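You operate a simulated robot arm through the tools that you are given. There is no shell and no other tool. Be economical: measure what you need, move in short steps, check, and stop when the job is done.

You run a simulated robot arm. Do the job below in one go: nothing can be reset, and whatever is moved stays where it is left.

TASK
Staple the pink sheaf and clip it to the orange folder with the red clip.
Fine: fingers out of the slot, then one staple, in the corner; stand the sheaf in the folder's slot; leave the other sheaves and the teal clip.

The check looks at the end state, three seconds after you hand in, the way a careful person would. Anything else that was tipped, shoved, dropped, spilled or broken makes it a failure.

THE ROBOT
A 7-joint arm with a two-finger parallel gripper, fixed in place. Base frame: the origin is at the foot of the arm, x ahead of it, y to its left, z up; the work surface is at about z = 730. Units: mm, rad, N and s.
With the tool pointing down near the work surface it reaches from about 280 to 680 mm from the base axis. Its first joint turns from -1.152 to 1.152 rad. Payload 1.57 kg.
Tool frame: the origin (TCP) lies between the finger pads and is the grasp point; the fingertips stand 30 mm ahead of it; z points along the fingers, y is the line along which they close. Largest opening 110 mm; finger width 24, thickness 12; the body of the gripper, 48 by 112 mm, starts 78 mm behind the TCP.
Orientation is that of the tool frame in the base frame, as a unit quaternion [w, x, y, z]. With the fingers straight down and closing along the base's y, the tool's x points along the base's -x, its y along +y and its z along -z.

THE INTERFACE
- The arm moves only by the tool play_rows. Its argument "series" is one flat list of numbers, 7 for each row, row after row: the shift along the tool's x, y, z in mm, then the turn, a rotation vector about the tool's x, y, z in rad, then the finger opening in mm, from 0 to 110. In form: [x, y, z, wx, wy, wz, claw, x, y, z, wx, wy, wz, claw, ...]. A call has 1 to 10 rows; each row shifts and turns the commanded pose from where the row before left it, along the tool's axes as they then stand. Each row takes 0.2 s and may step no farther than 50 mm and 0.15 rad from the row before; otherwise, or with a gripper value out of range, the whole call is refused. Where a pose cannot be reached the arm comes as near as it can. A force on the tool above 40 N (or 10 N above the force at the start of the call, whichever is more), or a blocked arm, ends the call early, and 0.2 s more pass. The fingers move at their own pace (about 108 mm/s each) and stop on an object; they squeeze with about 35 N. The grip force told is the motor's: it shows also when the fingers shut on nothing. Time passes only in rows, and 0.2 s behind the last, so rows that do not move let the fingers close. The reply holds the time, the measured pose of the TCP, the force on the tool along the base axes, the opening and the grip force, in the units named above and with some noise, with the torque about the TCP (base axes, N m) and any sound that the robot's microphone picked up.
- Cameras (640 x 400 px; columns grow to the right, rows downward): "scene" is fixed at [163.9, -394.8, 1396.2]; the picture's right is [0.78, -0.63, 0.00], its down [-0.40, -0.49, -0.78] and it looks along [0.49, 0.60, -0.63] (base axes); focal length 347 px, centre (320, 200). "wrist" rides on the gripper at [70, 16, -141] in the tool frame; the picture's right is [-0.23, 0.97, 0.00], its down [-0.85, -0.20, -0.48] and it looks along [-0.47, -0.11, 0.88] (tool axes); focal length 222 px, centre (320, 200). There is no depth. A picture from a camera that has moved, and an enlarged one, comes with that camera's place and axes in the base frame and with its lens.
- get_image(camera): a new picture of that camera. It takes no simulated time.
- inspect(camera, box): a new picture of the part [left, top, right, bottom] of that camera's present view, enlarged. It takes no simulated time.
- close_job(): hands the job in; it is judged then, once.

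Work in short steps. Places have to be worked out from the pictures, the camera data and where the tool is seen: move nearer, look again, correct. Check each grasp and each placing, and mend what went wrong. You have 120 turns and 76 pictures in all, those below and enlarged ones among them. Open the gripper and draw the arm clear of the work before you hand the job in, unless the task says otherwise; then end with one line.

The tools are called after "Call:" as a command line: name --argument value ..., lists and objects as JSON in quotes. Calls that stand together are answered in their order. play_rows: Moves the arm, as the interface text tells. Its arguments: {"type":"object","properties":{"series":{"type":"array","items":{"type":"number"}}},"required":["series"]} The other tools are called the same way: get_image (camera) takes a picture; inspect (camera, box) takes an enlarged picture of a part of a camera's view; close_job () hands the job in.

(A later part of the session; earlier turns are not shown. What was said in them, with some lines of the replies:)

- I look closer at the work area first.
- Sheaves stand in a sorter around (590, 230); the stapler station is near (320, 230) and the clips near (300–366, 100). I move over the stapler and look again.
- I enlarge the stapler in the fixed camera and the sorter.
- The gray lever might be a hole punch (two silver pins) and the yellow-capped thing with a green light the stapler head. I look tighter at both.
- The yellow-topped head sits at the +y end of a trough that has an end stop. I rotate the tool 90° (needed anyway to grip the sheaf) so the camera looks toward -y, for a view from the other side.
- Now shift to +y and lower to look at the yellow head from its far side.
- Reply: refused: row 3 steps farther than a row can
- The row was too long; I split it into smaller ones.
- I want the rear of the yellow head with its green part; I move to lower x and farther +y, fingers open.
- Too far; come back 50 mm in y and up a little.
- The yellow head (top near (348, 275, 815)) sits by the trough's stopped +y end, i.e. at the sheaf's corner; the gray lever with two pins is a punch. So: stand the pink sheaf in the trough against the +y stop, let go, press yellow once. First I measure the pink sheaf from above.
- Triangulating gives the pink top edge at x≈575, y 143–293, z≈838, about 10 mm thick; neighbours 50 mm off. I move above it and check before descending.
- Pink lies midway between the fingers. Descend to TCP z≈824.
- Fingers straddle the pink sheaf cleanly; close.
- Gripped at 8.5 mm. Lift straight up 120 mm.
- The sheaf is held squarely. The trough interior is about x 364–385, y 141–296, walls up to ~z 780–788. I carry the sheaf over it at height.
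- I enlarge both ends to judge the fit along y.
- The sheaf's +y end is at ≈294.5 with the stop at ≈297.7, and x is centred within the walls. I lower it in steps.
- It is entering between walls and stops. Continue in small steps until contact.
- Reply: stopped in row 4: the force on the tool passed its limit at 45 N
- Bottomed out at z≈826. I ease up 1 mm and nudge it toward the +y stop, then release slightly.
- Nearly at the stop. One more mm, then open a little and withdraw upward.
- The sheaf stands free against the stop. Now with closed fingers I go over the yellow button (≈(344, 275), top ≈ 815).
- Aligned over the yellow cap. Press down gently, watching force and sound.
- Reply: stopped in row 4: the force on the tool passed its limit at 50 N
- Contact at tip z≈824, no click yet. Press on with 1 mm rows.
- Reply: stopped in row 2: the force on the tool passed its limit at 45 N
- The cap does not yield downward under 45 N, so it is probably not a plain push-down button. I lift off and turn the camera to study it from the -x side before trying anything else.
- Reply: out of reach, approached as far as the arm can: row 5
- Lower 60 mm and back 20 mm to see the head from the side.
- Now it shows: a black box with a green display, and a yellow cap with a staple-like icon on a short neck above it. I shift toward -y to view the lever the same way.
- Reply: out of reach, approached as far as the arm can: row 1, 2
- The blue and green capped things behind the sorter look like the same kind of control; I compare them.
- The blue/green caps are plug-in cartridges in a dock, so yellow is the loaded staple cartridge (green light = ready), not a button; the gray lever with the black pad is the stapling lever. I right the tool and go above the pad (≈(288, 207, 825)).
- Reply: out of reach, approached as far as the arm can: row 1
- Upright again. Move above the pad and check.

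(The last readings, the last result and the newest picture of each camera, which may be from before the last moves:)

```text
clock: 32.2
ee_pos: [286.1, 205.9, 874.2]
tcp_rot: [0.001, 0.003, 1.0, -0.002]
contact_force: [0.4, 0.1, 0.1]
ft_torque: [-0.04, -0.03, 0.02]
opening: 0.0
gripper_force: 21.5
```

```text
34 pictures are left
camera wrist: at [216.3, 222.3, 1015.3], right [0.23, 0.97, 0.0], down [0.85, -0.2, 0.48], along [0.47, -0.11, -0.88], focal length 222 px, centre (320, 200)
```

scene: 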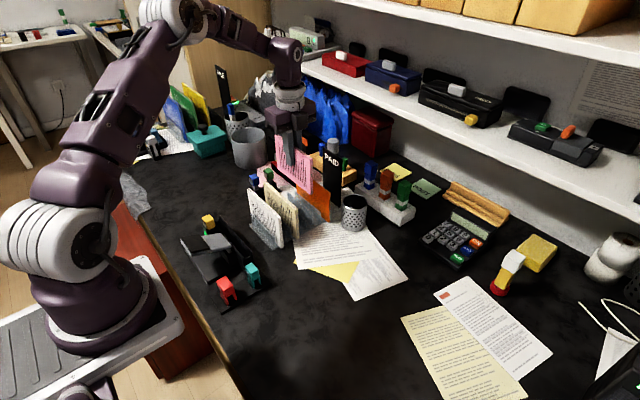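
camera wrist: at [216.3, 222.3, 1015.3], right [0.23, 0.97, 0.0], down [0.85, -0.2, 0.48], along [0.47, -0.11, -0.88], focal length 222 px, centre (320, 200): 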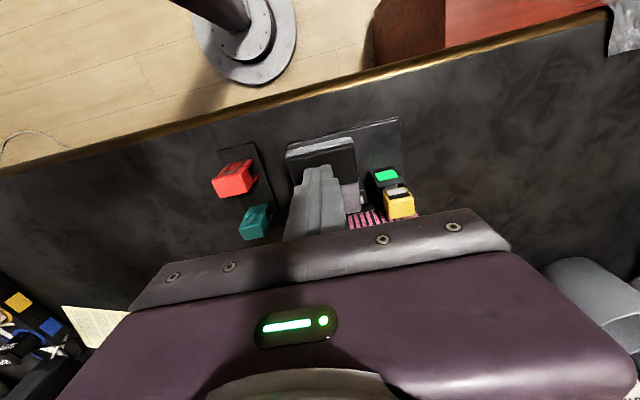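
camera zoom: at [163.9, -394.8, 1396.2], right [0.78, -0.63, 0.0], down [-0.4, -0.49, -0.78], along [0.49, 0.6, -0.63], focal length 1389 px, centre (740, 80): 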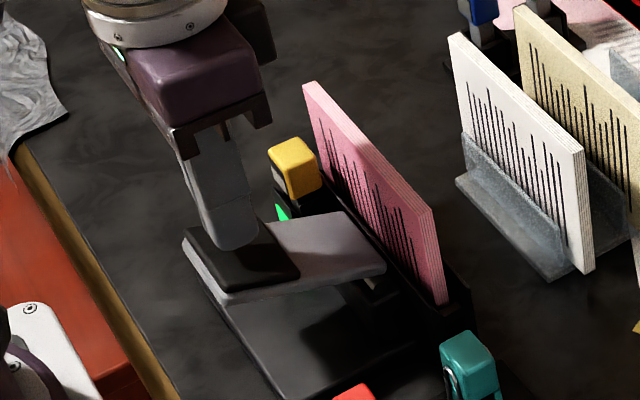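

Fingertips are over the pad. Press down steadily.

Call:
play_rows --series '[0, 0, 6, 0, 0, 0, 0, 0, 0, 6, 0, 0, 0, 0, 0, 0, 5, 0, 0, 0, 0, 0, 0, 4, 0, 0, 0, 0, 0, 0, 4, 0, 0, 0, 0, 0, 0, 4, 0, 0, 0, 0]'

```text
clock: 33.6
ee_pos: [285.4, 206.9, 845.3]
tcp_rot: [0.0, 0.002, 1.0, -0.001]
contact_force: [-8.3, 1.9, 14.7]
ft_torque: [0.1, 0.41, -0.06]
opening: 0.0
gripper_force: 21.2
```

The lever yields with ~15 N. Continue.

Call:
play_rows --series '[0, 0, 4, 0, 0, 0, 0, 0, 0, 4, 0, 0, 0, 0, 0, 0, 3, 0, 0, 0, 0, 0, 0, 3, 0, 0, 0, 0]'

```text
clock: 34.3
ee_pos: [284.4, 206.8, 837.6]
tcp_rot: [0.0, 0.0, 1.0, -0.001]
contact_force: [-7.2, -1.5, 29.0]
ft_torque: [0.01, 0.56, -0.14]
opening: 0.0
gripper_force: 21.4
stopped in row 3: the force on the tool passed its limit at 52 N (the readings are from after the stop); the commanded pose is now the measured one
```

Force rose to 52 N at tip z≈808 with no click reported; I look whether the lever is at its end.

Call:
inspect --camera "scene" --box '[170, 180, 260, 280]'

```text
4.00 times, centred on (215, 230) of scene
camera zoom: at [163.5, -395.0, 1396.2], right [0.78, -0.63, 0.0], down [-0.4, -0.49, -0.78], along [0.49, 0.6, -0.63], focal length 1389 px, centre (740, 80)
```

zoom: 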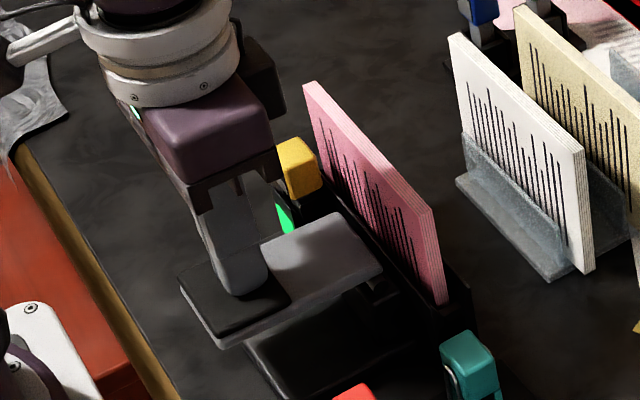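

The lever has tilted but is not at its end stop. Keep pressing in 1 mm rows.

Call:
play_rows --series '[0, 0, 1, 0, 0, 0, 0, 0, 0, 1, 0, 0, 0, 0, 0, 0, 1, 0, 0, 0, 0, 0, 0, 1, 0, 0, 0, 0]'

```text
clock: 34.6
ee_pos: [284.6, 205.8, 837.8]
tcp_rot: [0.001, 0.002, 1.0, -0.002]
contact_force: [-5.1, -1.3, 27.0]
ft_torque: [-0.06, 0.43, -0.06]
opening: 0.0
gripper_force: 21.1
stopped in row 1: the force on the tool passed its limit at 44 N (the readings are from after the stop); the commanded pose is now the measured one
```

It barely moves for +17 N. I ramp more finely to tell a hard stop from a high threshold.

Call:
play_rows --series '[0, 0, 0.3, 0, 0, 0, 0, 0, 0, 0.2, 0, 0, 0, 0, 0, 0, 0, 0, 0, 0, 0]'

```text
clock: 35.2
ee_pos: [283.7, 206.1, 837.9]
tcp_rot: [0.0, 0.001, 1.0, -0.002]
contact_force: [-2.6, -0.8, 26.4]
ft_torque: [-0.02, 0.4, 0.09]
opening: 0.0
gripper_force: 21.0
stopped in row 2: the force on the tool passed its limit at 42 N (the readings are from after the stop); the commanded pose is now the measured one
```

It acts like a hard end stop (smooth ~1.7 N/mm spring, then solid). I release and look for a staple before any further press.

Call:
play_rows --series '[0, 0, -5, 0, 0, 0, 0, 0, 0, -10, 0, 0, 0, 0, 0, 0, -20, 0, 0, 0, 0, 0, 0, -30, 0, 0, 0, 0, 0, 0, -30, 0, 0, 0, 0, 0, 0, 0, 0, 0, 0, 0]'

Call:
inspect --camera "scene" --box '[180, 195, 270, 285]'

```text
clock: 36.6
ee_pos: [284.7, 204.7, 932.7]
tcp_rot: [-0.001, 0.001, 1.0, -0.002]
contact_force: [-0.2, -0.1, -0.3]
ft_torque: [0.02, 0.0, 0.01]
opening: 0.1
gripper_force: 21.7
```

```text
4.44 times, centred on (225, 240) of scene
camera zoom: at [163.9, -394.8, 1396.2], right [0.78, -0.63, 0.0], down [-0.4, -0.49, -0.78], along [0.49, 0.6, -0.63], focal length 1543 px, centre (742, 22)
```

zoom: 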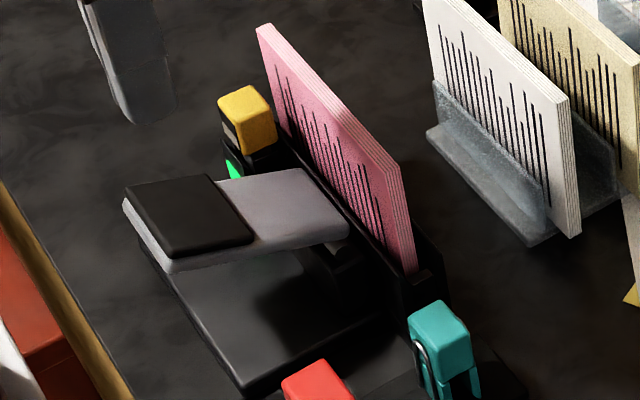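

Lever sprang back. I rotate and regrip the sheaf to lift it and look at its corner.

Call:
play_rows --series '[-45, 10, 0, 0, 0, 0, 0, -45, 9, 0, 0, 0, 0, 0, 0, 0, 0, 0, 0, 0.1428, 10, 0, 0, 0, 0, 0, 0.1428, 24, 0, 0, 0, 0, 0, 0.1428, 24, 0, 0, 0, 0, 0, 0.1428, 24, 0, 0, 0, 0, 0, 0.1428, 24, 0, 0, 0, 0, 0, 0.1428, 24, 0, 0, 0, 0, 0, 0.1428, 24]'

Call:
play_rows --series '[0, 0, 0, 0, 0, 0.1428, 24, 0, 0, 0, 0, 0, 0.1428, 24, 0, 0, 0, 0, 0, 0.1428, 24, 0, 0, 0, 0, 0, 0.1428, 24, 0, 0, 30, 0, 0, 0, 24, 0, 0, 0, 0, 0, 0, 24]'

Call:
get_image --camera "wrist"

```text
clock: 38.6
ee_pos: [373.7, 225.1, 933.7]
tcp_rot: [0.0, 0.481, 0.877, -0.002]
contact_force: [0.0, 0.0, -0.4]
ft_torque: [0.0, -0.01, 0.0]
opening: 24.3
gripper_force: 0.0
```

```text
clock: 40.0
ee_pos: [374.9, 226.3, 901.8]
tcp_rot: [0.001, 0.708, 0.706, -0.002]
contact_force: [0.0, -0.6, -0.1]
ft_torque: [0.01, 0.0, -0.03]
opening: 23.7
gripper_force: 0.0
```

```text
31 pictures are left
camera wrist: at [391.2, 296.4, 1042.5], right [0.97, -0.23, 0.0], down [-0.2, -0.85, 0.48], along [-0.11, -0.47, -0.88], focal length 222 px, centre (320, 200)
```

wrist: 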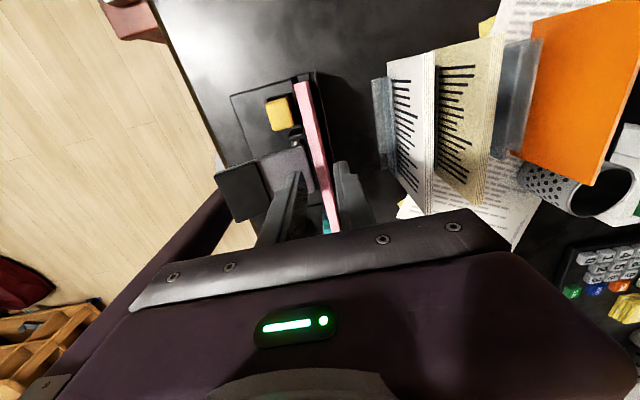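

Sheaf is between the fingers. Descend with 18 mm opening, close, and lift.

Call:
play_rows --series '[-2, 0, 0, 0, 0, 0, 18, 0, 0, 30, 0, 0, 0, 18, 0, 0, 30, 0, 0, 0, 18, 0, 0, 14, 0, 0, 0, 18, 0, 0, 0, 0, 0, 0, 4, 0, 0, 0, 0, 0, 0, 4]'

Call:
play_rows --series '[0, 0, -5, 0, 0, 0, 4, 0, 0, -20, 0, 0, 0, 4, 0, 0, -25, 0, 0, 0, 4, 0, 0, -20, 0, 0, 0, 4, 0, 0, 0, 0, 0, 0, 4]'

Call:
inspect --camera "scene" --box '[190, 180, 270, 270]'

```text
clock: 41.4
ee_pos: [374.9, 225.1, 829.0]
tcp_rot: [0.001, 0.708, 0.707, -0.002]
contact_force: [2.3, 0.5, 5.8]
ft_torque: [0.14, -0.13, 0.07]
opening: 8.6
gripper_force: 27.0
```

```text
clock: 42.6
ee_pos: [374.3, 223.3, 899.7]
tcp_rot: [0.001, 0.708, 0.706, -0.002]
contact_force: [-0.5, 0.5, -1.4]
ft_torque: [-0.03, 0.0, 0.0]
opening: 8.5
gripper_force: 27.5
```

```text
4.44 times, centred on (230, 225) of scene
camera zoom: at [163.9, -394.8, 1396.2], right [0.78, -0.63, 0.0], down [-0.4, -0.49, -0.78], along [0.49, 0.6, -0.63], focal length 1543 px, centre (720, 89)
```

zoom: 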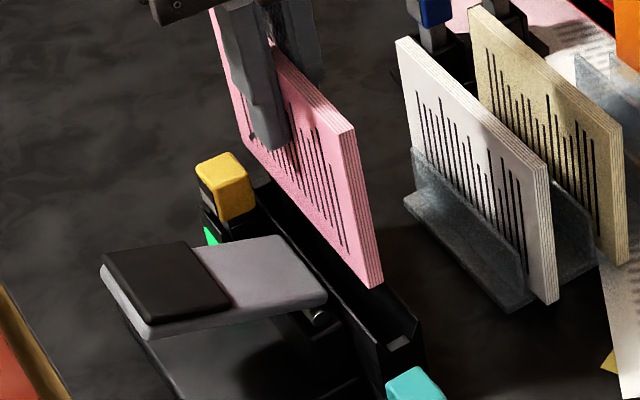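

A small dark mark shows near the lower +y corner; zoom.

Call:
inspect --camera "scene" --box '[212, 190, 242, 220]'

```text
13.33 times, centred on (227, 205) of scene
camera zoom: at [163.9, -394.8, 1396.2], right [0.78, -0.63, 0.0], down [-0.4, -0.49, -0.78], along [0.49, 0.6, -0.63], focal length 4629 px, centre (1560, 133)
```

zoom: 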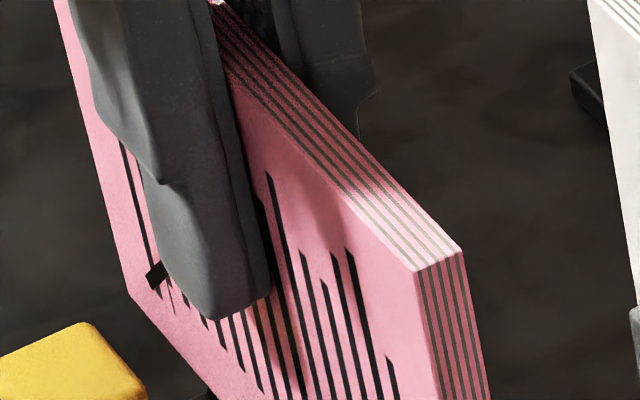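

That diagonal dark bar across the corner looks like the staple. Lift to transport height and confirm.

Call:
play_rows --series '[0, 0, -40, 0, 0, 0, 4, 0, 0, -40, 0, 0, 0, 4, 0, 0, 0, 0, 0, 0, 4]'

Call:
inspect --camera "scene" --box '[205, 160, 245, 195]'

```text
clock: 43.4
ee_pos: [373.1, 224.7, 979.3]
tcp_rot: [0.002, 0.708, 0.706, -0.002]
contact_force: [-0.3, 0.0, -0.9]
ft_torque: [-0.02, 0.0, -0.02]
opening: 8.7
gripper_force: 27.1
```

```text
11.43 times, centred on (225, 178) of scene
camera zoom: at [163.9, -394.8, 1396.2], right [0.78, -0.63, 0.0], down [-0.4, -0.49, -0.78], along [0.49, 0.6, -0.63], focal length 3968 px, centre (1406, 457)
```

zoom: 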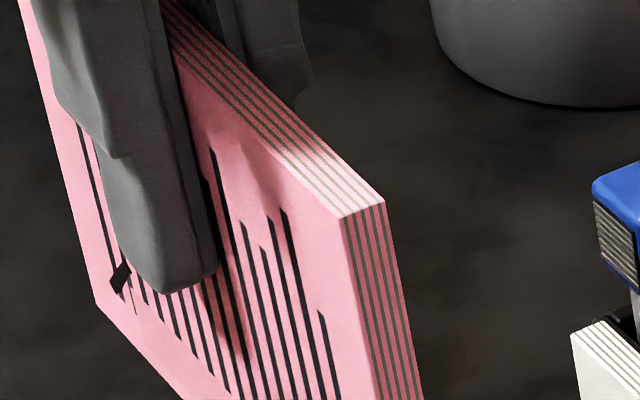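

One staple confirmed in the corner. Now carry it back above the sorter and look at the folder's slot.

Call:
play_rows --series '[0, 40, 0, 0, 0, 0, 4, -1, 40, 0, 0, 0, 0, 4, -1, 40, 0, 0, 0, 0, 4, -1, 40, 0, 0, 0, 0, 4, -1, 35, 0, 0, 0, 0, 4, 0, 0, 0, 0, 0, 0, 4]'

Call:
inspect --camera "wrist" --box '[220, 30, 440, 230]'

Call:
inspect --camera "scene" --box '[255, 160, 345, 240]'

```text
clock: 44.8
ee_pos: [569.7, 221.3, 977.7]
tcp_rot: [0.0, 0.708, 0.706, -0.001]
contact_force: [-0.3, 0.8, 0.0]
ft_torque: [-0.01, 0.02, 0.0]
opening: 8.9
gripper_force: 27.4
```

```text
2.00 times, centred on (330, 130) of wrist
camera zoom: at [585.2, 290.6, 1119.6], right [0.97, -0.23, 0.0], down [-0.2, -0.85, 0.48], along [-0.11, -0.47, -0.88], focal length 444 px, centre (300, 340)
```

zoom: 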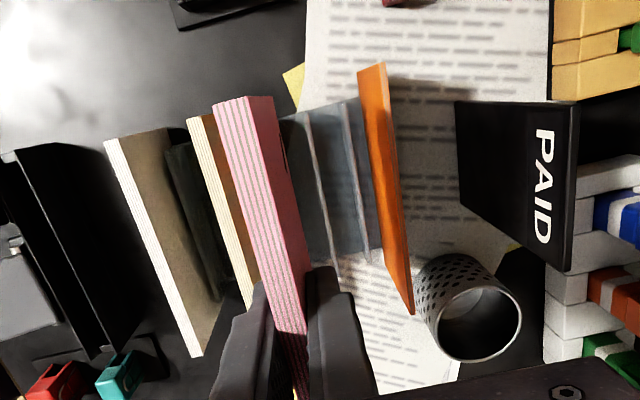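

```text
5.00 times, centred on (300, 200) of scene
camera zoom: at [163.9, -394.8, 1396.2], right [0.78, -0.63, 0.0], down [-0.4, -0.49, -0.78], along [0.49, 0.6, -0.63], focal length 1736 px, centre (420, 200)
```

zoom: 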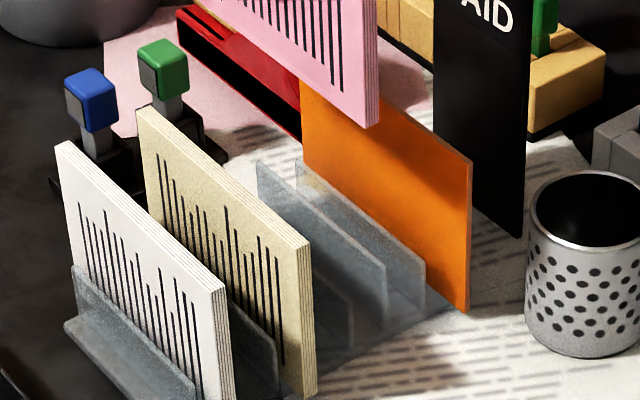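

Folder: top ≈ z 840, x ≈ 631, in a slot with walls ≈ 613–637, so the sheaf fits on its -x side, but a 12 mm finger does not fit between them. I'll first set the sheaf back in its old slot (x≈574.5), regrip only its top ~13 mm with the fingertips, then slide it into the folder's slot from above.

Call:
play_rows --series '[1, 4.8, 0, 0, 0, 0, 4, 0, 0, 30, 0, 0, 0, 4, 0, 0, 30, 0, 0, 0, 4, 0, 0, 30, 0, 0, 0, 4, 0, 0, 30, 0, 0, 0, 4, 0, 0, 15, 0, 0, 0, 4, 0, 0, 8, 0, 0, 0, 4, 0, 0, 0, 0, 0, 0, 4]'

Call:
inspect --camera "scene" --box '[255, 150, 345, 240]'

```text
clock: 46.6
ee_pos: [575.8, 220.6, 835.0]
tcp_rot: [0.0, 0.707, 0.707, -0.001]
contact_force: [-0.4, 0.7, -1.1]
ft_torque: [-0.01, 0.02, -0.01]
opening: 8.5
gripper_force: 27.9
```

```text
4.44 times, centred on (300, 195) of scene
camera zoom: at [163.9, -394.8, 1396.2], right [0.78, -0.63, 0.0], down [-0.4, -0.49, -0.78], along [0.49, 0.6, -0.63], focal length 1543 px, centre (409, 222)
```

zoom: 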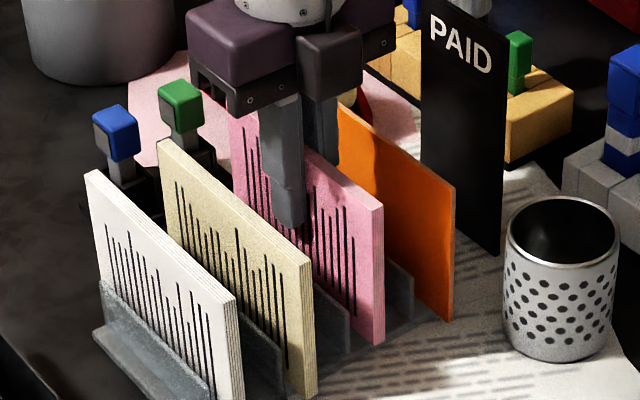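

It is inside the old slot. Lower gently to the floor.

Call:
play_rows --series '[0, 0, 3, 0, 0, 0, 4, 0, 0, 2, 0, 0, 0, 4, 0, 0, 2, 0, 0, 0, 4, 0, 0, 1.5, 0, 0, 0, 4, 0, 0, 1.5, 0, 0, 0, 4]'

```text
clock: 47.8
ee_pos: [574.4, 220.1, 825.9]
tcp_rot: [0.001, 0.708, 0.706, -0.001]
contact_force: [-0.2, -0.1, -1.5]
ft_torque: [0.0, 0.0, 0.0]
opening: 8.6
gripper_force: 27.1
```

Call:
play_rows --series '[0, 0, 1.5, 0, 0, 0, 4, 0, 0, 1.5, 0, 0, 0, 4, 0, 0, 1.5, 0, 0, 0, 4, 0, 0, 1.5, 0, 0, 0, 4, 0, 0, 1.5, 0, 0, 0, 4]'

```text
clock: 49.0
ee_pos: [575.2, 220.0, 819.3]
tcp_rot: [0.002, 0.708, 0.707, -0.001]
contact_force: [-4.0, -2.0, 28.8]
ft_torque: [-0.01, 0.33, -0.02]
opening: 8.6
gripper_force: 27.7
```

On the floor at TCP z≈820. Ease off, open slightly, rise so only the fingertips hold the top ~14 mm, and regrip.

Call:
play_rows --series '[0, 0, -1, 0, 0, 0, 4, 0, 0, 0, 0, 0, 0, 13, 0, 0, 0, 0, 0, 0, 13, 0, 0, -17, 0, 0, 0, 13, 0, 0, -17, 0, 0, 0, 13, 1.5, 0, 0, 0, 0, 0, 13, 0, 0, 0, 0, 0, 0, 3, 0, 0, 0, 0, 0, 0, 3]'

Call:
inspect --camera "scene" --box '[265, 145, 325, 205]'

```text
clock: 50.8
ee_pos: [575.6, 220.7, 854.0]
tcp_rot: [0.002, 0.708, 0.706, -0.001]
contact_force: [0.5, -1.2, 4.4]
ft_torque: [-0.13, 0.02, 0.0]
opening: 8.2
gripper_force: 26.9
```

```text
6.67 times, centred on (295, 175) of scene
camera zoom: at [163.8, -394.9, 1396.2], right [0.78, -0.63, 0.0], down [-0.4, -0.49, -0.78], along [0.49, 0.6, -0.63], focal length 2315 px, centre (487, 367)
```

zoom: 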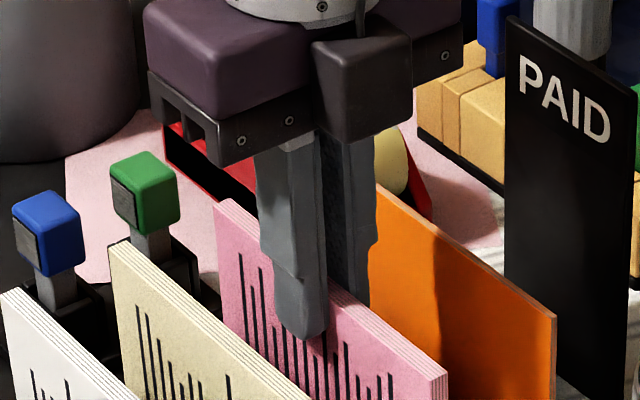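

Grip is ~14 mm deep. Lift and shift toward the folder, keeping short of it (x≈616) for a look.

Call:
play_rows --series '[0, 0, -15, 0, 0, 0, 3, 0, 0, -30, 0, 0, 0, 3, 0, 0, -35, 0, 0, 0, 3, 0, 20, 0, 0, 0, 0, 3, 0, 21, 0, 0, 0, 0, 3, 0, 0, 0, 0, 0, 0, 3]'

Call:
get_image --camera "wrist"

Call:
inspect --camera "scene" --box '[265, 145, 335, 225]'

```text
clock: 52.2
ee_pos: [614.7, 219.9, 935.2]
tcp_rot: [0.0, 0.708, 0.706, -0.002]
contact_force: [0.2, 0.6, -0.7]
ft_torque: [0.01, -0.01, 0.0]
opening: 8.4
gripper_force: 27.2
```

```text
23 pictures are left
camera wrist: at [632.4, 290.6, 1075.4], right [0.97, -0.23, 0.0], down [-0.2, -0.85, 0.48], along [-0.11, -0.47, -0.88], focal length 222 px, centre (320, 200)
```

wrist: 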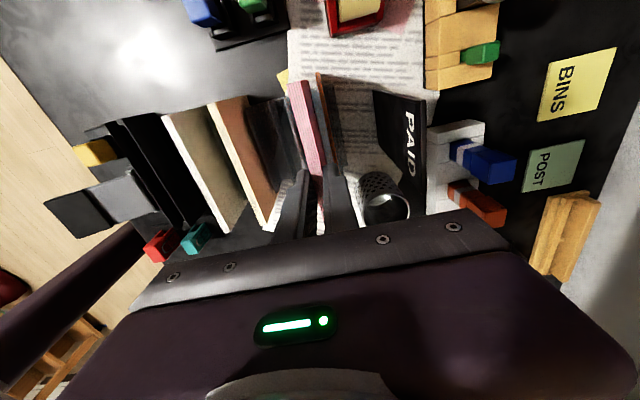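

```text
5.00 times, centred on (300, 185) of scene
camera zoom: at [163.9, -394.8, 1396.2], right [0.78, -0.63, 0.0], down [-0.4, -0.49, -0.78], along [0.49, 0.6, -0.63], focal length 1736 px, centre (420, 275)
```

zoom: 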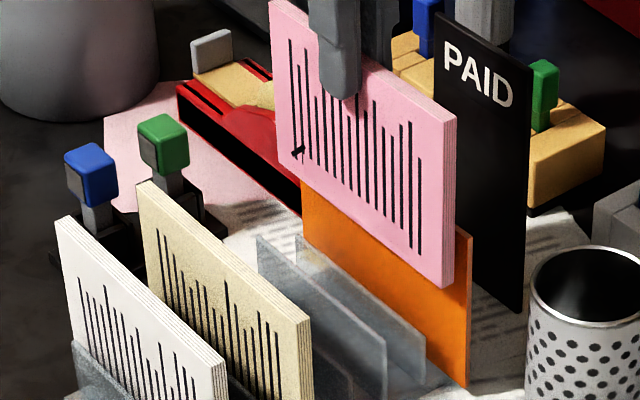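

The staple is plainly visible. Enlarge the pink/folder gap from the wrist view.

Call:
inspect --camera "wrist" --box '[255, 60, 365, 190]'

```text
3.08 times, centred on (310, 125) of wrist
camera zoom: at [632.4, 290.6, 1075.4], right [0.97, -0.23, 0.0], down [-0.2, -0.85, 0.48], along [-0.11, -0.47, -0.88], focal length 684 px, centre (351, 431)
```

zoom: 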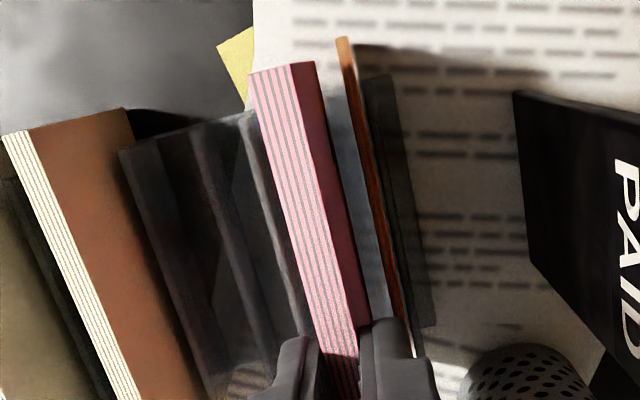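

Folder's near face ≈ x 630, slot wall face ≈ 616: aim the sheaf centre at 623 (shift +7.5). Then lower 40 and check.

Call:
play_rows --series '[0, 4, 0, 0, 0, 0, 3, 0, 3.5, 0, 0, 0, 0, 3, 0, 0, 15, 0, 0, 0, 3, 0, 0, 15, 0, 0, 0, 3, 0, 0, 8, 0, 0, 0, 3, 0, 0, 0, 0, 0, 0, 3]'

Call:
inspect --camera "wrist" --box '[255, 60, 365, 190]'

Call:
inspect --camera "scene" --box '[285, 175, 335, 235]'

```text
clock: 53.6
ee_pos: [623.2, 221.7, 894.1]
tcp_rot: [0.001, 0.708, 0.706, -0.002]
contact_force: [0.5, -1.5, -1.1]
ft_torque: [0.04, 0.03, -0.02]
opening: 8.4
gripper_force: 27.1
```

```text
3.08 times, centred on (310, 125) of wrist
camera zoom: at [638.7, 291.9, 1035.6], right [0.97, -0.23, 0.0], down [-0.2, -0.85, 0.48], along [-0.11, -0.47, -0.88], focal length 684 px, centre (351, 431)
```

zoom: 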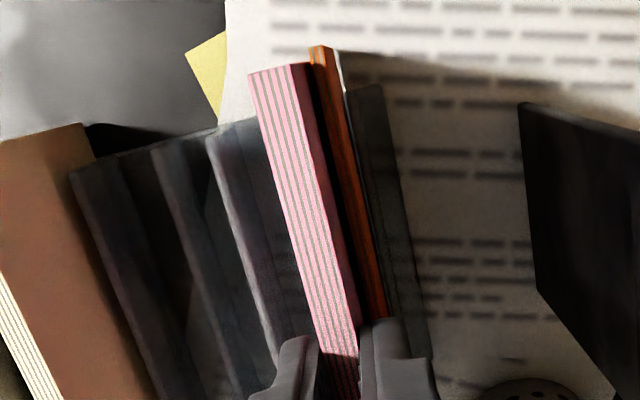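

```text
6.67 times, centred on (310, 205) of scene
camera zoom: at [163.9, -394.8, 1396.2], right [0.78, -0.63, 0.0], down [-0.4, -0.49, -0.78], along [0.49, 0.6, -0.63], focal length 2315 px, centre (387, 167)
```

zoom: 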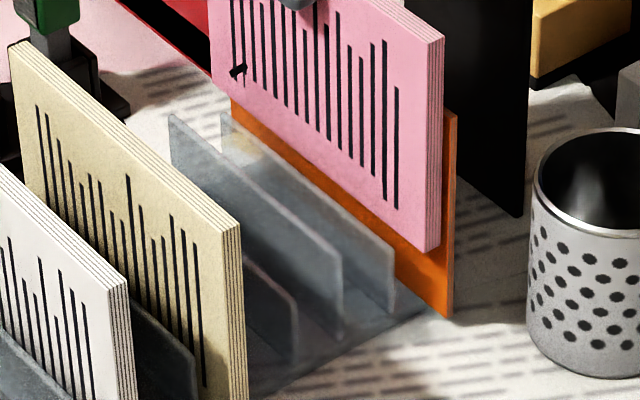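

Clear on both sides so far. Lower ~20 mm more in small rows; contact would show a wall hit.

Call:
play_rows --series '[0, 0, 5, 0, 0, 0, 3, 0, 0, 5, 0, 0, 0, 3, 0, 0, 5, 0, 0, 0, 3, 0, 0, 5, 0, 0, 0, 3, 0, 0, 1, 0, 0, 0, 3, 0, 0, 0, 0, 0, 0, 3]'

Call:
inspect --camera "scene" --box '[265, 150, 345, 240]'

```text
clock: 55.0
ee_pos: [622.5, 222.2, 874.9]
tcp_rot: [0.002, 0.708, 0.707, -0.002]
contact_force: [0.6, -1.1, 2.6]
ft_torque: [-0.02, -0.01, -0.02]
opening: 8.3
gripper_force: 27.2
```

```text
4.44 times, centred on (305, 195) of scene
camera zoom: at [163.8, -394.8, 1396.2], right [0.78, -0.63, 0.0], down [-0.4, -0.49, -0.78], along [0.49, 0.6, -0.63], focal length 1543 px, centre (387, 222)
```

zoom: 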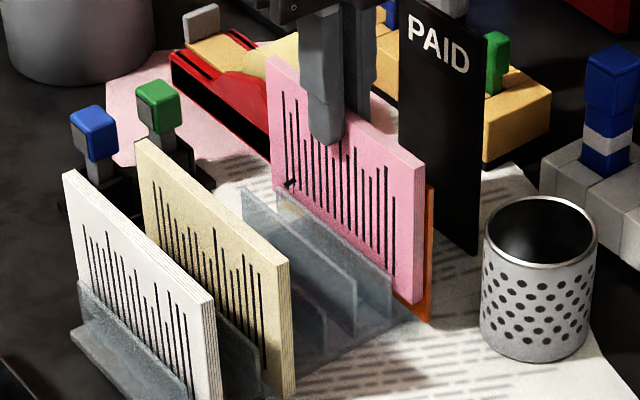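

The bottom is inside the folder's slot, behind its wall. Release a little and let it settle.

Call:
play_rows --series '[0, 0, 0, 0, 0, 0, 10, 0, 0, 0, 0, 0, 0, 12, 0, 0, 0, 0, 0, 0, 14, 0, 0, 0, 0, 0, 0, 14]'

Call:
inspect --camera "scene" --box '[265, 150, 345, 240]'

```text
clock: 56.0
ee_pos: [622.6, 221.7, 873.6]
tcp_rot: [0.0, 0.707, 0.707, -0.001]
contact_force: [0.3, -0.5, 3.5]
ft_torque: [0.0, -0.05, -0.02]
opening: 14.1
gripper_force: 0.0
```

```text
4.44 times, centred on (305, 195) of scene
camera zoom: at [163.8, -394.8, 1396.2], right [0.78, -0.63, 0.0], down [-0.4, -0.49, -0.78], along [0.49, 0.6, -0.63], focal length 1543 px, centre (387, 222)
```

zoom: 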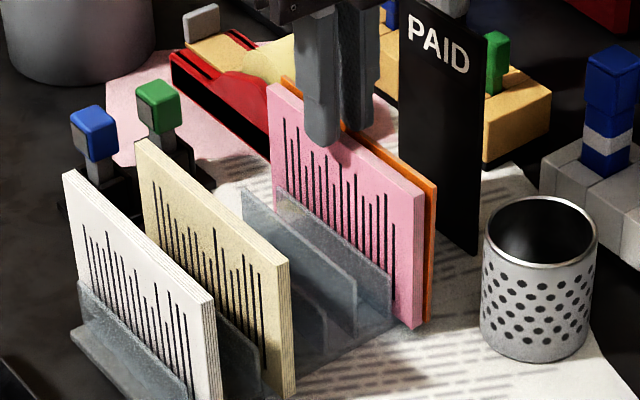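

It slid down to the slot's floor and stands by the folder. Rise straight up and view from above.

Call:
play_rows --series '[0, 0, -10, 0, 0, 0, 14, 0, 0, -25, 0, 0, 0, 14, 0, 0, -30, 0, 0, 0, 14, 0, 0, -10, 0, 0, 0, 14, 0, 0, 0, 0, 0, 0, 14]'

Call:
inspect --camera "wrist" --box '[225, 60, 365, 200]'

```text
clock: 57.2
ee_pos: [622.2, 221.0, 948.4]
tcp_rot: [0.001, 0.708, 0.706, -0.002]
contact_force: [0.7, -0.1, -0.8]
ft_torque: [0.0, -0.01, -0.02]
opening: 13.7
gripper_force: 0.0
```

```text
2.86 times, centred on (295, 130) of wrist
camera zoom: at [638.5, 291.4, 1089.8], right [0.97, -0.23, 0.0], down [-0.2, -0.85, 0.48], along [-0.11, -0.47, -0.88], focal length 635 px, centre (391, 400)
```

zoom: 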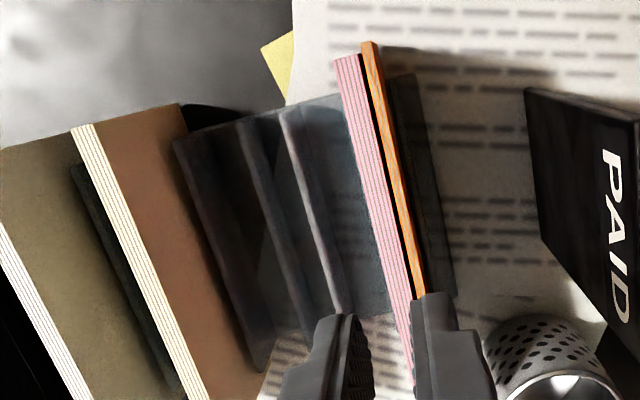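

The sheaf stands ~1–2 mm from the folder; the stack spans x ≈ 618–633.5 at the top. Now I study the red clip.

Call:
inspect --camera "scene" --box '[205, 255, 275, 310]'

Call:
play_rows --series '[-20, -40, 0, 0, 0, 0, 40, -20, -40, 0, 0, 0, 0, 40, -20, -40, 0, 0, 0, 0, 40, -20, -40, 0, 0, 0, 0, 40, -20, -40, 0, 0, 0, 0, 40, -20, -40, 0, 0, 0, 0, 40, 0, -40, 0, 0, 0, 0, 40, 0, -35, 0, 0, 0, 0, 40, 0, 0, 0, 0, 0, 0, 40]'

Call:
get_image --camera "wrist"

```text
7.27 times, centred on (240, 282) of scene
camera zoom: at [163.9, -394.8, 1396.2], right [0.78, -0.63, 0.0], down [-0.4, -0.49, -0.78], along [0.49, 0.6, -0.63], focal length 2525 px, centre (902, -400)
```

zoom: 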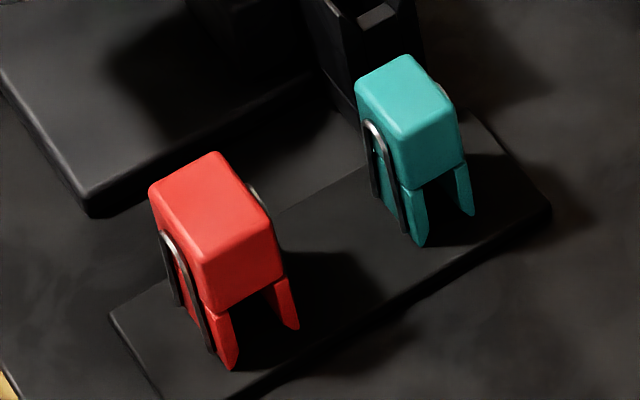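

```text
clock: 59.2
ee_pos: [308.7, 102.3, 949.1]
tcp_rot: [0.002, 0.708, 0.706, -0.001]
contact_force: [-0.1, 0.3, 1.0]
ft_torque: [0.0, 0.06, -0.03]
opening: 40.1
gripper_force: 0.1
```

```text
14 pictures are left
camera wrist: at [323.2, 172.2, 1091.0], right [0.97, -0.23, 0.0], down [-0.2, -0.85, 0.48], along [-0.11, -0.47, -0.88], focal length 222 px, centre (320, 200)
```

wrist: 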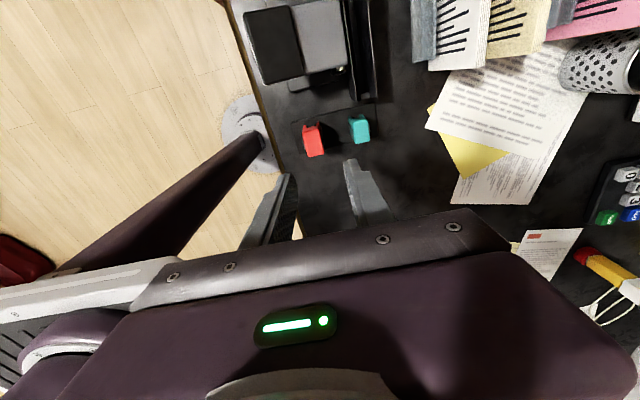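

Legs of the clip are separated along x, which suits the stack. I take one enlarged wrist view for its location (14 pictures left, so sparingly).

Call:
inspect --camera "wrist" --box '[285, 100, 385, 175]'

```text
5.33 times, centred on (335, 138) of wrist
camera zoom: at [323.2, 172.2, 1091.0], right [0.97, -0.23, 0.0], down [-0.2, -0.85, 0.48], along [-0.11, -0.47, -0.88], focal length 1185 px, centre (240, 533)
```

zoom: 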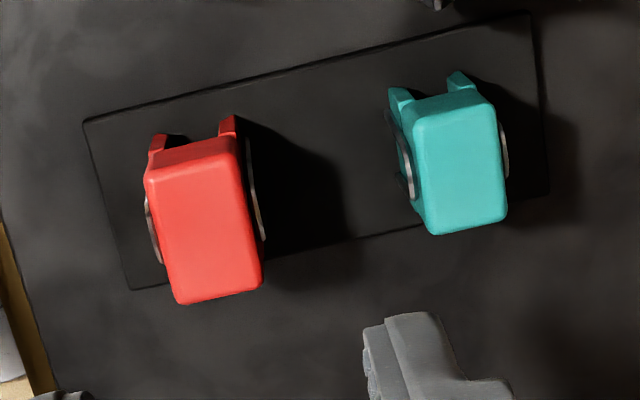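

Red cap centre ≈ (297.5, 95.5), top ≈ 784, 24–29 mm wide in x. I descend over it gripping along x with the fingertips around the cap.

Call:
play_rows --series '[-6.8, -11.2, 0, 0, 0, 0, 56, 0, 0, 40, 0, 0, 0, 56, 0, 0, 40, 0, 0, 0, 56, 0, 0, 25, 0, 0, 0, 56, 0, 0, 0, 0, 0, 0, 56]'

Call:
get_image --camera "wrist"

```text
clock: 60.4
ee_pos: [299.0, 94.7, 844.7]
tcp_rot: [0.001, 0.708, 0.706, -0.002]
contact_force: [-0.2, -0.3, 0.2]
ft_torque: [0.01, 0.0, 0.0]
opening: 56.0
gripper_force: 0.1
```

```text
12 pictures are left
camera wrist: at [313.9, 164.3, 987.0], right [0.97, -0.23, 0.0], down [-0.2, -0.85, 0.48], along [-0.11, -0.47, -0.88], focal length 222 px, centre (320, 200)
```

wrist: 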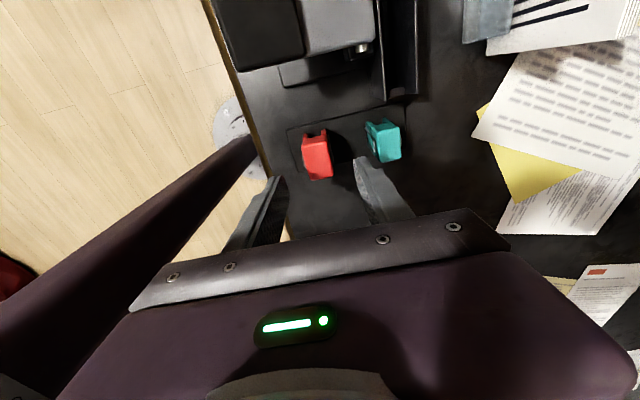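

Consistent: cap at ≈(297, 97). Descend the rest and close.

Call:
play_rows --series '[2, -1.5, 20, 0, 0, 0, 56, 0, 0, 20, 0, 0, 0, 56, 0, 0, 16, 0, 0, 0, 56, 0, 0, 0, 0, 0, 0, 40, 0, 0, 0, 0, 0, 0, 20, 0, 0, 0, 0, 0, 0, 16, 0, 0, 0, 0, 0, 0, 16]'

Call:
inspect --camera "scene" --box '[195, 235, 275, 310]'

```text
clock: 62.0
ee_pos: [296.1, 97.4, 788.6]
tcp_rot: [0.001, 0.708, 0.707, -0.002]
contact_force: [0.3, -0.4, 0.7]
ft_torque: [0.0, 0.02, -0.01]
opening: 23.4
gripper_force: 35.2
```

```text
5.33 times, centred on (235, 272) of scene
camera zoom: at [163.9, -394.8, 1396.2], right [0.78, -0.63, 0.0], down [-0.4, -0.49, -0.78], along [0.49, 0.6, -0.63], focal length 1852 px, centre (773, -187)
```

zoom: 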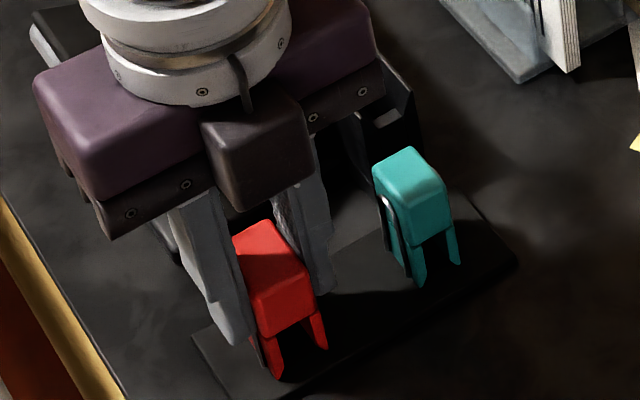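

Clip gripped (23.4 mm). Lift and carry it above the stack at (626, 219).

Call:
play_rows --series '[0, 0, -15, 0, 0, 0, 16, 0, 0, -40, 0, 0, 0, 16, 0, 0, -45, 0, 0, 0, 16, 0, 0, -45, 0, 0, 0, 16, 0, 0, -15, 0, 0, 0, 16, 0, 0, 0, 0, 0, 0, 16]'

Call:
play_rows --series '[15, 41, 0, 0, 0, 0, 16, 15, 41, 0, 0, 0, 0, 16, 15, 41, 0, 0, 0, 0, 16, 15, 41, 0, 0, 0, 0, 16, 15, 41, 0, 0, 0, 0, 16, 15, 41, 0, 0, 0, 0, 16, 15, 41, 0, 0, 0, 0, 16, 16, 41, 0, 0, 0, 0, 16, 0, 0, 0, 0, 0, 0, 16]'

```text
clock: 63.4
ee_pos: [295.6, 98.2, 950.8]
tcp_rot: [0.0, 0.707, 0.707, -0.002]
contact_force: [0.2, -0.4, 0.2]
ft_torque: [0.0, -0.01, -0.02]
opening: 23.4
gripper_force: 35.2
```

```text
clock: 65.4
ee_pos: [623.4, 217.7, 948.9]
tcp_rot: [0.001, 0.708, 0.706, -0.003]
contact_force: [0.2, 0.6, 0.1]
ft_torque: [0.03, -0.01, -0.02]
opening: 23.4
gripper_force: 34.8
```

Lower to just above the stack and compare the clip's gap with the stack.

Call:
play_rows --series '[0, 2.5, 20, 0, 0, 0, 16, 0, 0, 22, 0, 0, 0, 16, 0, 0, 0, 0, 0, 0, 16]'

Call:
inspect --camera "scene" --box '[275, 140, 325, 190]'

Call:
inspect --camera "wrist" --box '[265, 60, 375, 200]'

```text
clock: 66.2
ee_pos: [624.7, 219.0, 906.7]
tcp_rot: [0.0, 0.708, 0.706, -0.001]
contact_force: [0.9, -0.2, 0.3]
ft_torque: [-0.01, -0.03, -0.01]
opening: 23.6
gripper_force: 35.1
```

```text
8.00 times, centred on (300, 165) of scene
camera zoom: at [163.9, -394.8, 1396.2], right [0.78, -0.63, 0.0], down [-0.4, -0.49, -0.78], along [0.49, 0.6, -0.63], focal length 2778 px, centre (480, 480)
```

zoom: 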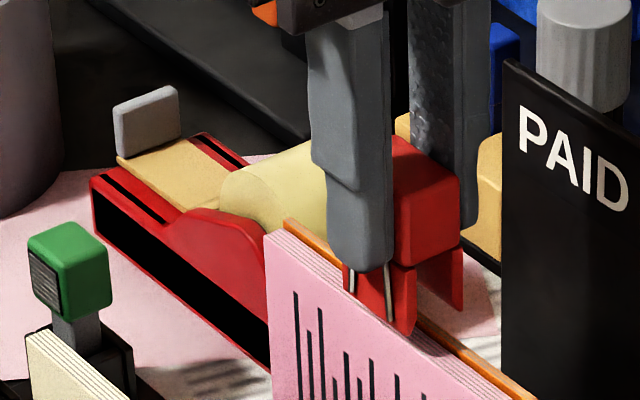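

```text
2.86 times, centred on (320, 130) of wrist
camera zoom: at [640.8, 288.6, 1047.5], right [0.97, -0.23, 0.0], down [-0.2, -0.85, 0.48], along [-0.11, -0.47, -0.88], focal length 635 px, centre (320, 400)
```

zoom: 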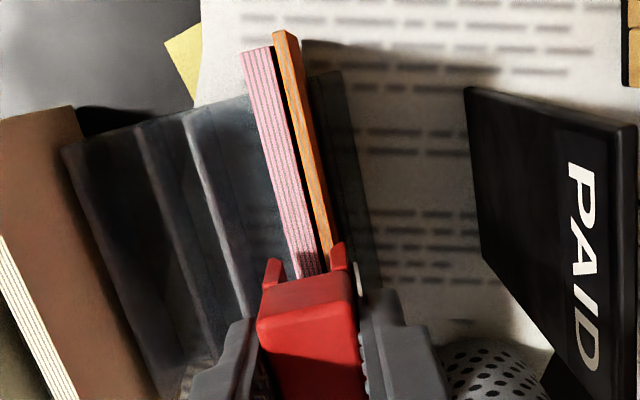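

Gap ≈ x 617.8–632.6 versus stack ≈ 618.8–631.8: well centred. Lower in small rows.

Call:
play_rows --series '[0, 0, 8, 0, 0, 0, 16, 0, 0, 6, 0, 0, 0, 16, 0, 0, 5, 0, 0, 0, 16, 0, 0, 4, 0, 0, 0, 16, 0, 0, 4, 0, 0, 0, 16, 0, 0, 0, 0, 0, 0, 16]'

Call:
inspect --camera "scene" --box '[270, 140, 330, 200]'

```text
clock: 67.6
ee_pos: [624.8, 218.8, 879.4]
tcp_rot: [0.0, 0.707, 0.707, -0.001]
contact_force: [0.0, -0.4, -0.2]
ft_torque: [0.01, 0.0, 0.01]
opening: 23.2
gripper_force: 35.2
```

```text
6.67 times, centred on (300, 170) of scene
camera zoom: at [163.9, -394.8, 1396.2], right [0.78, -0.63, 0.0], down [-0.4, -0.49, -0.78], along [0.49, 0.6, -0.63], focal length 2315 px, centre (453, 400)
```

zoom: 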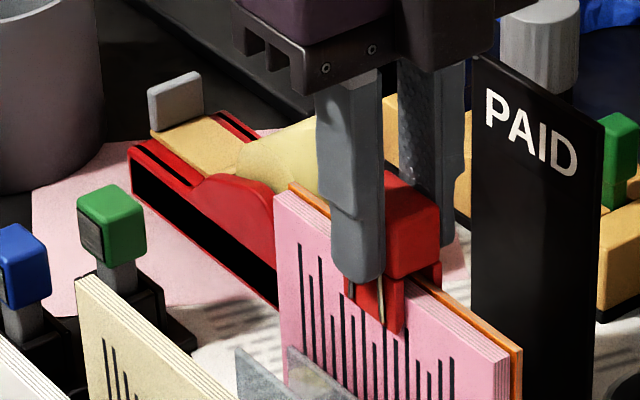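

The legs straddle sheaf and folder without force. Continue down until seated.

Call:
play_rows --series '[0, 0, 4, 0, 0, 0, 16, 0, 0, 4, 0, 0, 0, 16, 0, 0, 3, 0, 0, 0, 16, 0, 0, 3, 0, 0, 0, 16, 0, 0, 2, 0, 0, 0, 16, 0, 0, 2, 0, 0, 0, 16, 0, 0, 2, 0, 0, 0, 16]'

```text
clock: 68.5
ee_pos: [626.9, 217.7, 871.3]
tcp_rot: [0.003, 0.708, 0.706, 0.001]
contact_force: [-1.8, -1.0, 7.6]
ft_torque: [-0.02, 0.29, 0.01]
opening: 23.4
gripper_force: 35.1
stopped in row 4: the force on the tool passed its limit at 44 N (the readings are from after the stop); the commanded pose is now the measured one
```

Firm contact at TCP z≈871; check seating.

Call:
inspect --camera "scene" --box '[275, 145, 325, 195]'

```text
8.00 times, centred on (300, 170) of scene
camera zoom: at [163.7, -394.9, 1396.2], right [0.78, -0.63, 0.0], down [-0.4, -0.49, -0.78], along [0.49, 0.6, -0.63], focal length 2778 px, centre (480, 440)
```

zoom: 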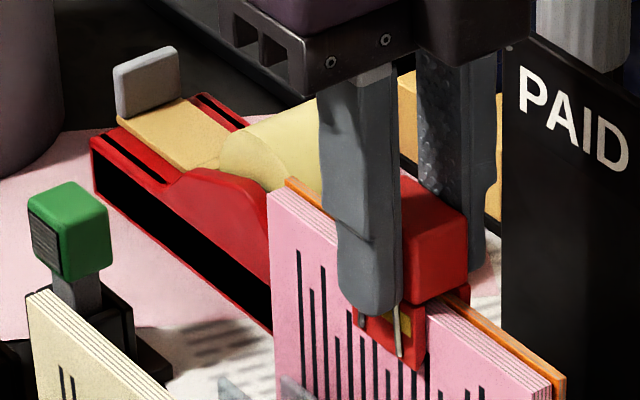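

The cap's underside sits on the stack's top edges. Open the fingers and rise slowly.

Call:
play_rows --series '[0, 0, 0, 0, 0, 0, 28, 0, 0, 0, 0, 0, 0, 34, 0, 0, 0, 0, 0, 0, 36, 0, 0, -10, 0, 0, 0, 36, 0, 0, -20, 0, 0, 0, 36, 0, 0, -30, 0, 0, 0, 36, 0, 0, -30, 0, 0, 0, 36, 0, 0, 0, 0, 0, 0, 36]'

Call:
inspect --camera "scene" --box '[260, 145, 340, 225]'

```text
clock: 70.3
ee_pos: [626.1, 218.0, 960.7]
tcp_rot: [0.002, 0.708, 0.706, 0.001]
contact_force: [-0.4, -0.1, 0.8]
ft_torque: [0.01, -0.02, 0.02]
opening: 36.3
gripper_force: 0.0
```

```text
5.00 times, centred on (300, 185) of scene
camera zoom: at [163.9, -394.8, 1396.2], right [0.78, -0.63, 0.0], down [-0.4, -0.49, -0.78], along [0.49, 0.6, -0.63], focal length 1736 px, centre (420, 275)
```

zoom: 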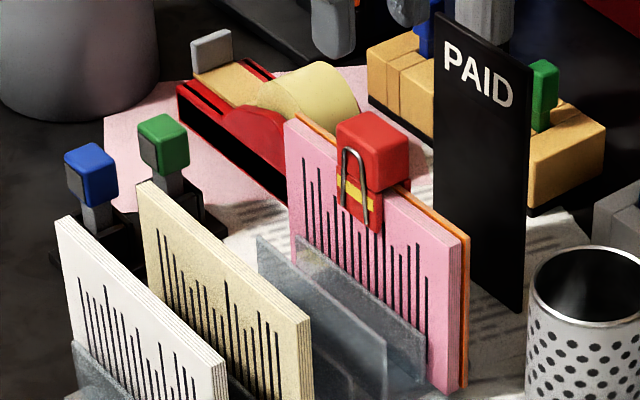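

The clip sits over both sheaf and folder. Draw the arm up and away, then take a last look.

Call:
play_rows --series '[0, 0, -45, 0, 0, 0, 60, 0, 0, -45, 0, 0, 0, 60, -20, -40, 0, 0, 0, 0, 60, -20, -40, 0, 0, 0, 0, 60, -20, -40, 0, 0, 0, 0, 60, -20, -40, 0, 0, 0, 0, 60, 0, 0, 0, 0, 0, 0, 60]'

Call:
get_image --camera "scene"

Call:
inspect --camera "scene" --box '[180, 150, 350, 310]'

```text
clock: 71.9
ee_pos: [466.1, 139.4, 1051.9]
tcp_rot: [0.003, 0.707, 0.707, 0.002]
contact_force: [-0.9, 0.8, 0.0]
ft_torque: [0.02, 0.0, -0.01]
opening: 60.1
gripper_force: 0.0
```

```text
5 pictures are left
```

scene: 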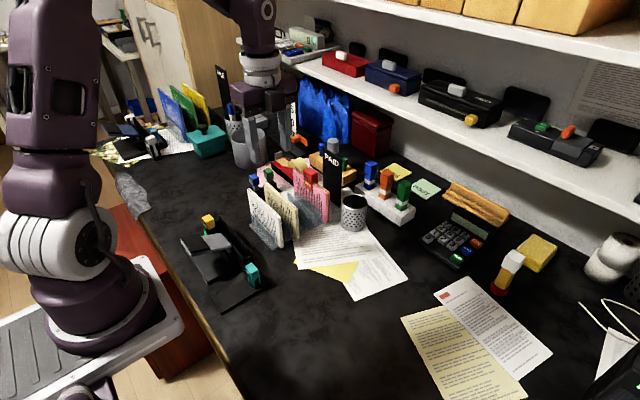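

```text
2.50 times, centred on (265, 230) of scene
camera zoom: at [163.8, -394.8, 1396.2], right [0.78, -0.63, 0.0], down [-0.4, -0.49, -0.78], along [0.49, 0.6, -0.63], focal length 868 px, centre (458, 125)
```

zoom: 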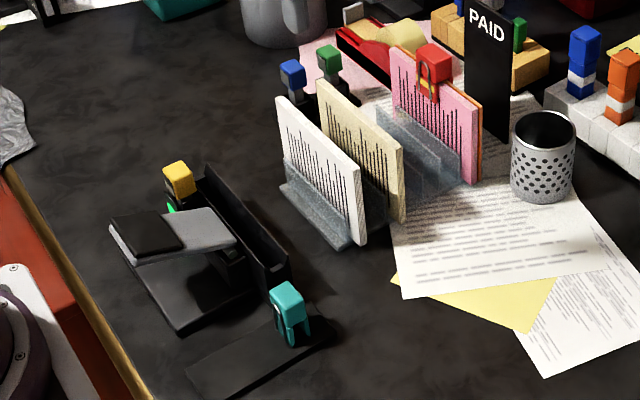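

Everything else is where it was: the stapled sheaf stands in the folder's slot with the red clip over both. Handing in.

Call:
close_job

```text
The job is handed in.
```

The pink sheaf has one staple in its corner, stands in the orange folder's slot and is clipped to the folder with the red clip. The other sheaves and the teal clip look undisturbed in the last picture. I first mistook the yellow cap on the stapler for its button and pressed it to about 50 N. It did not move, and I saw no damage.
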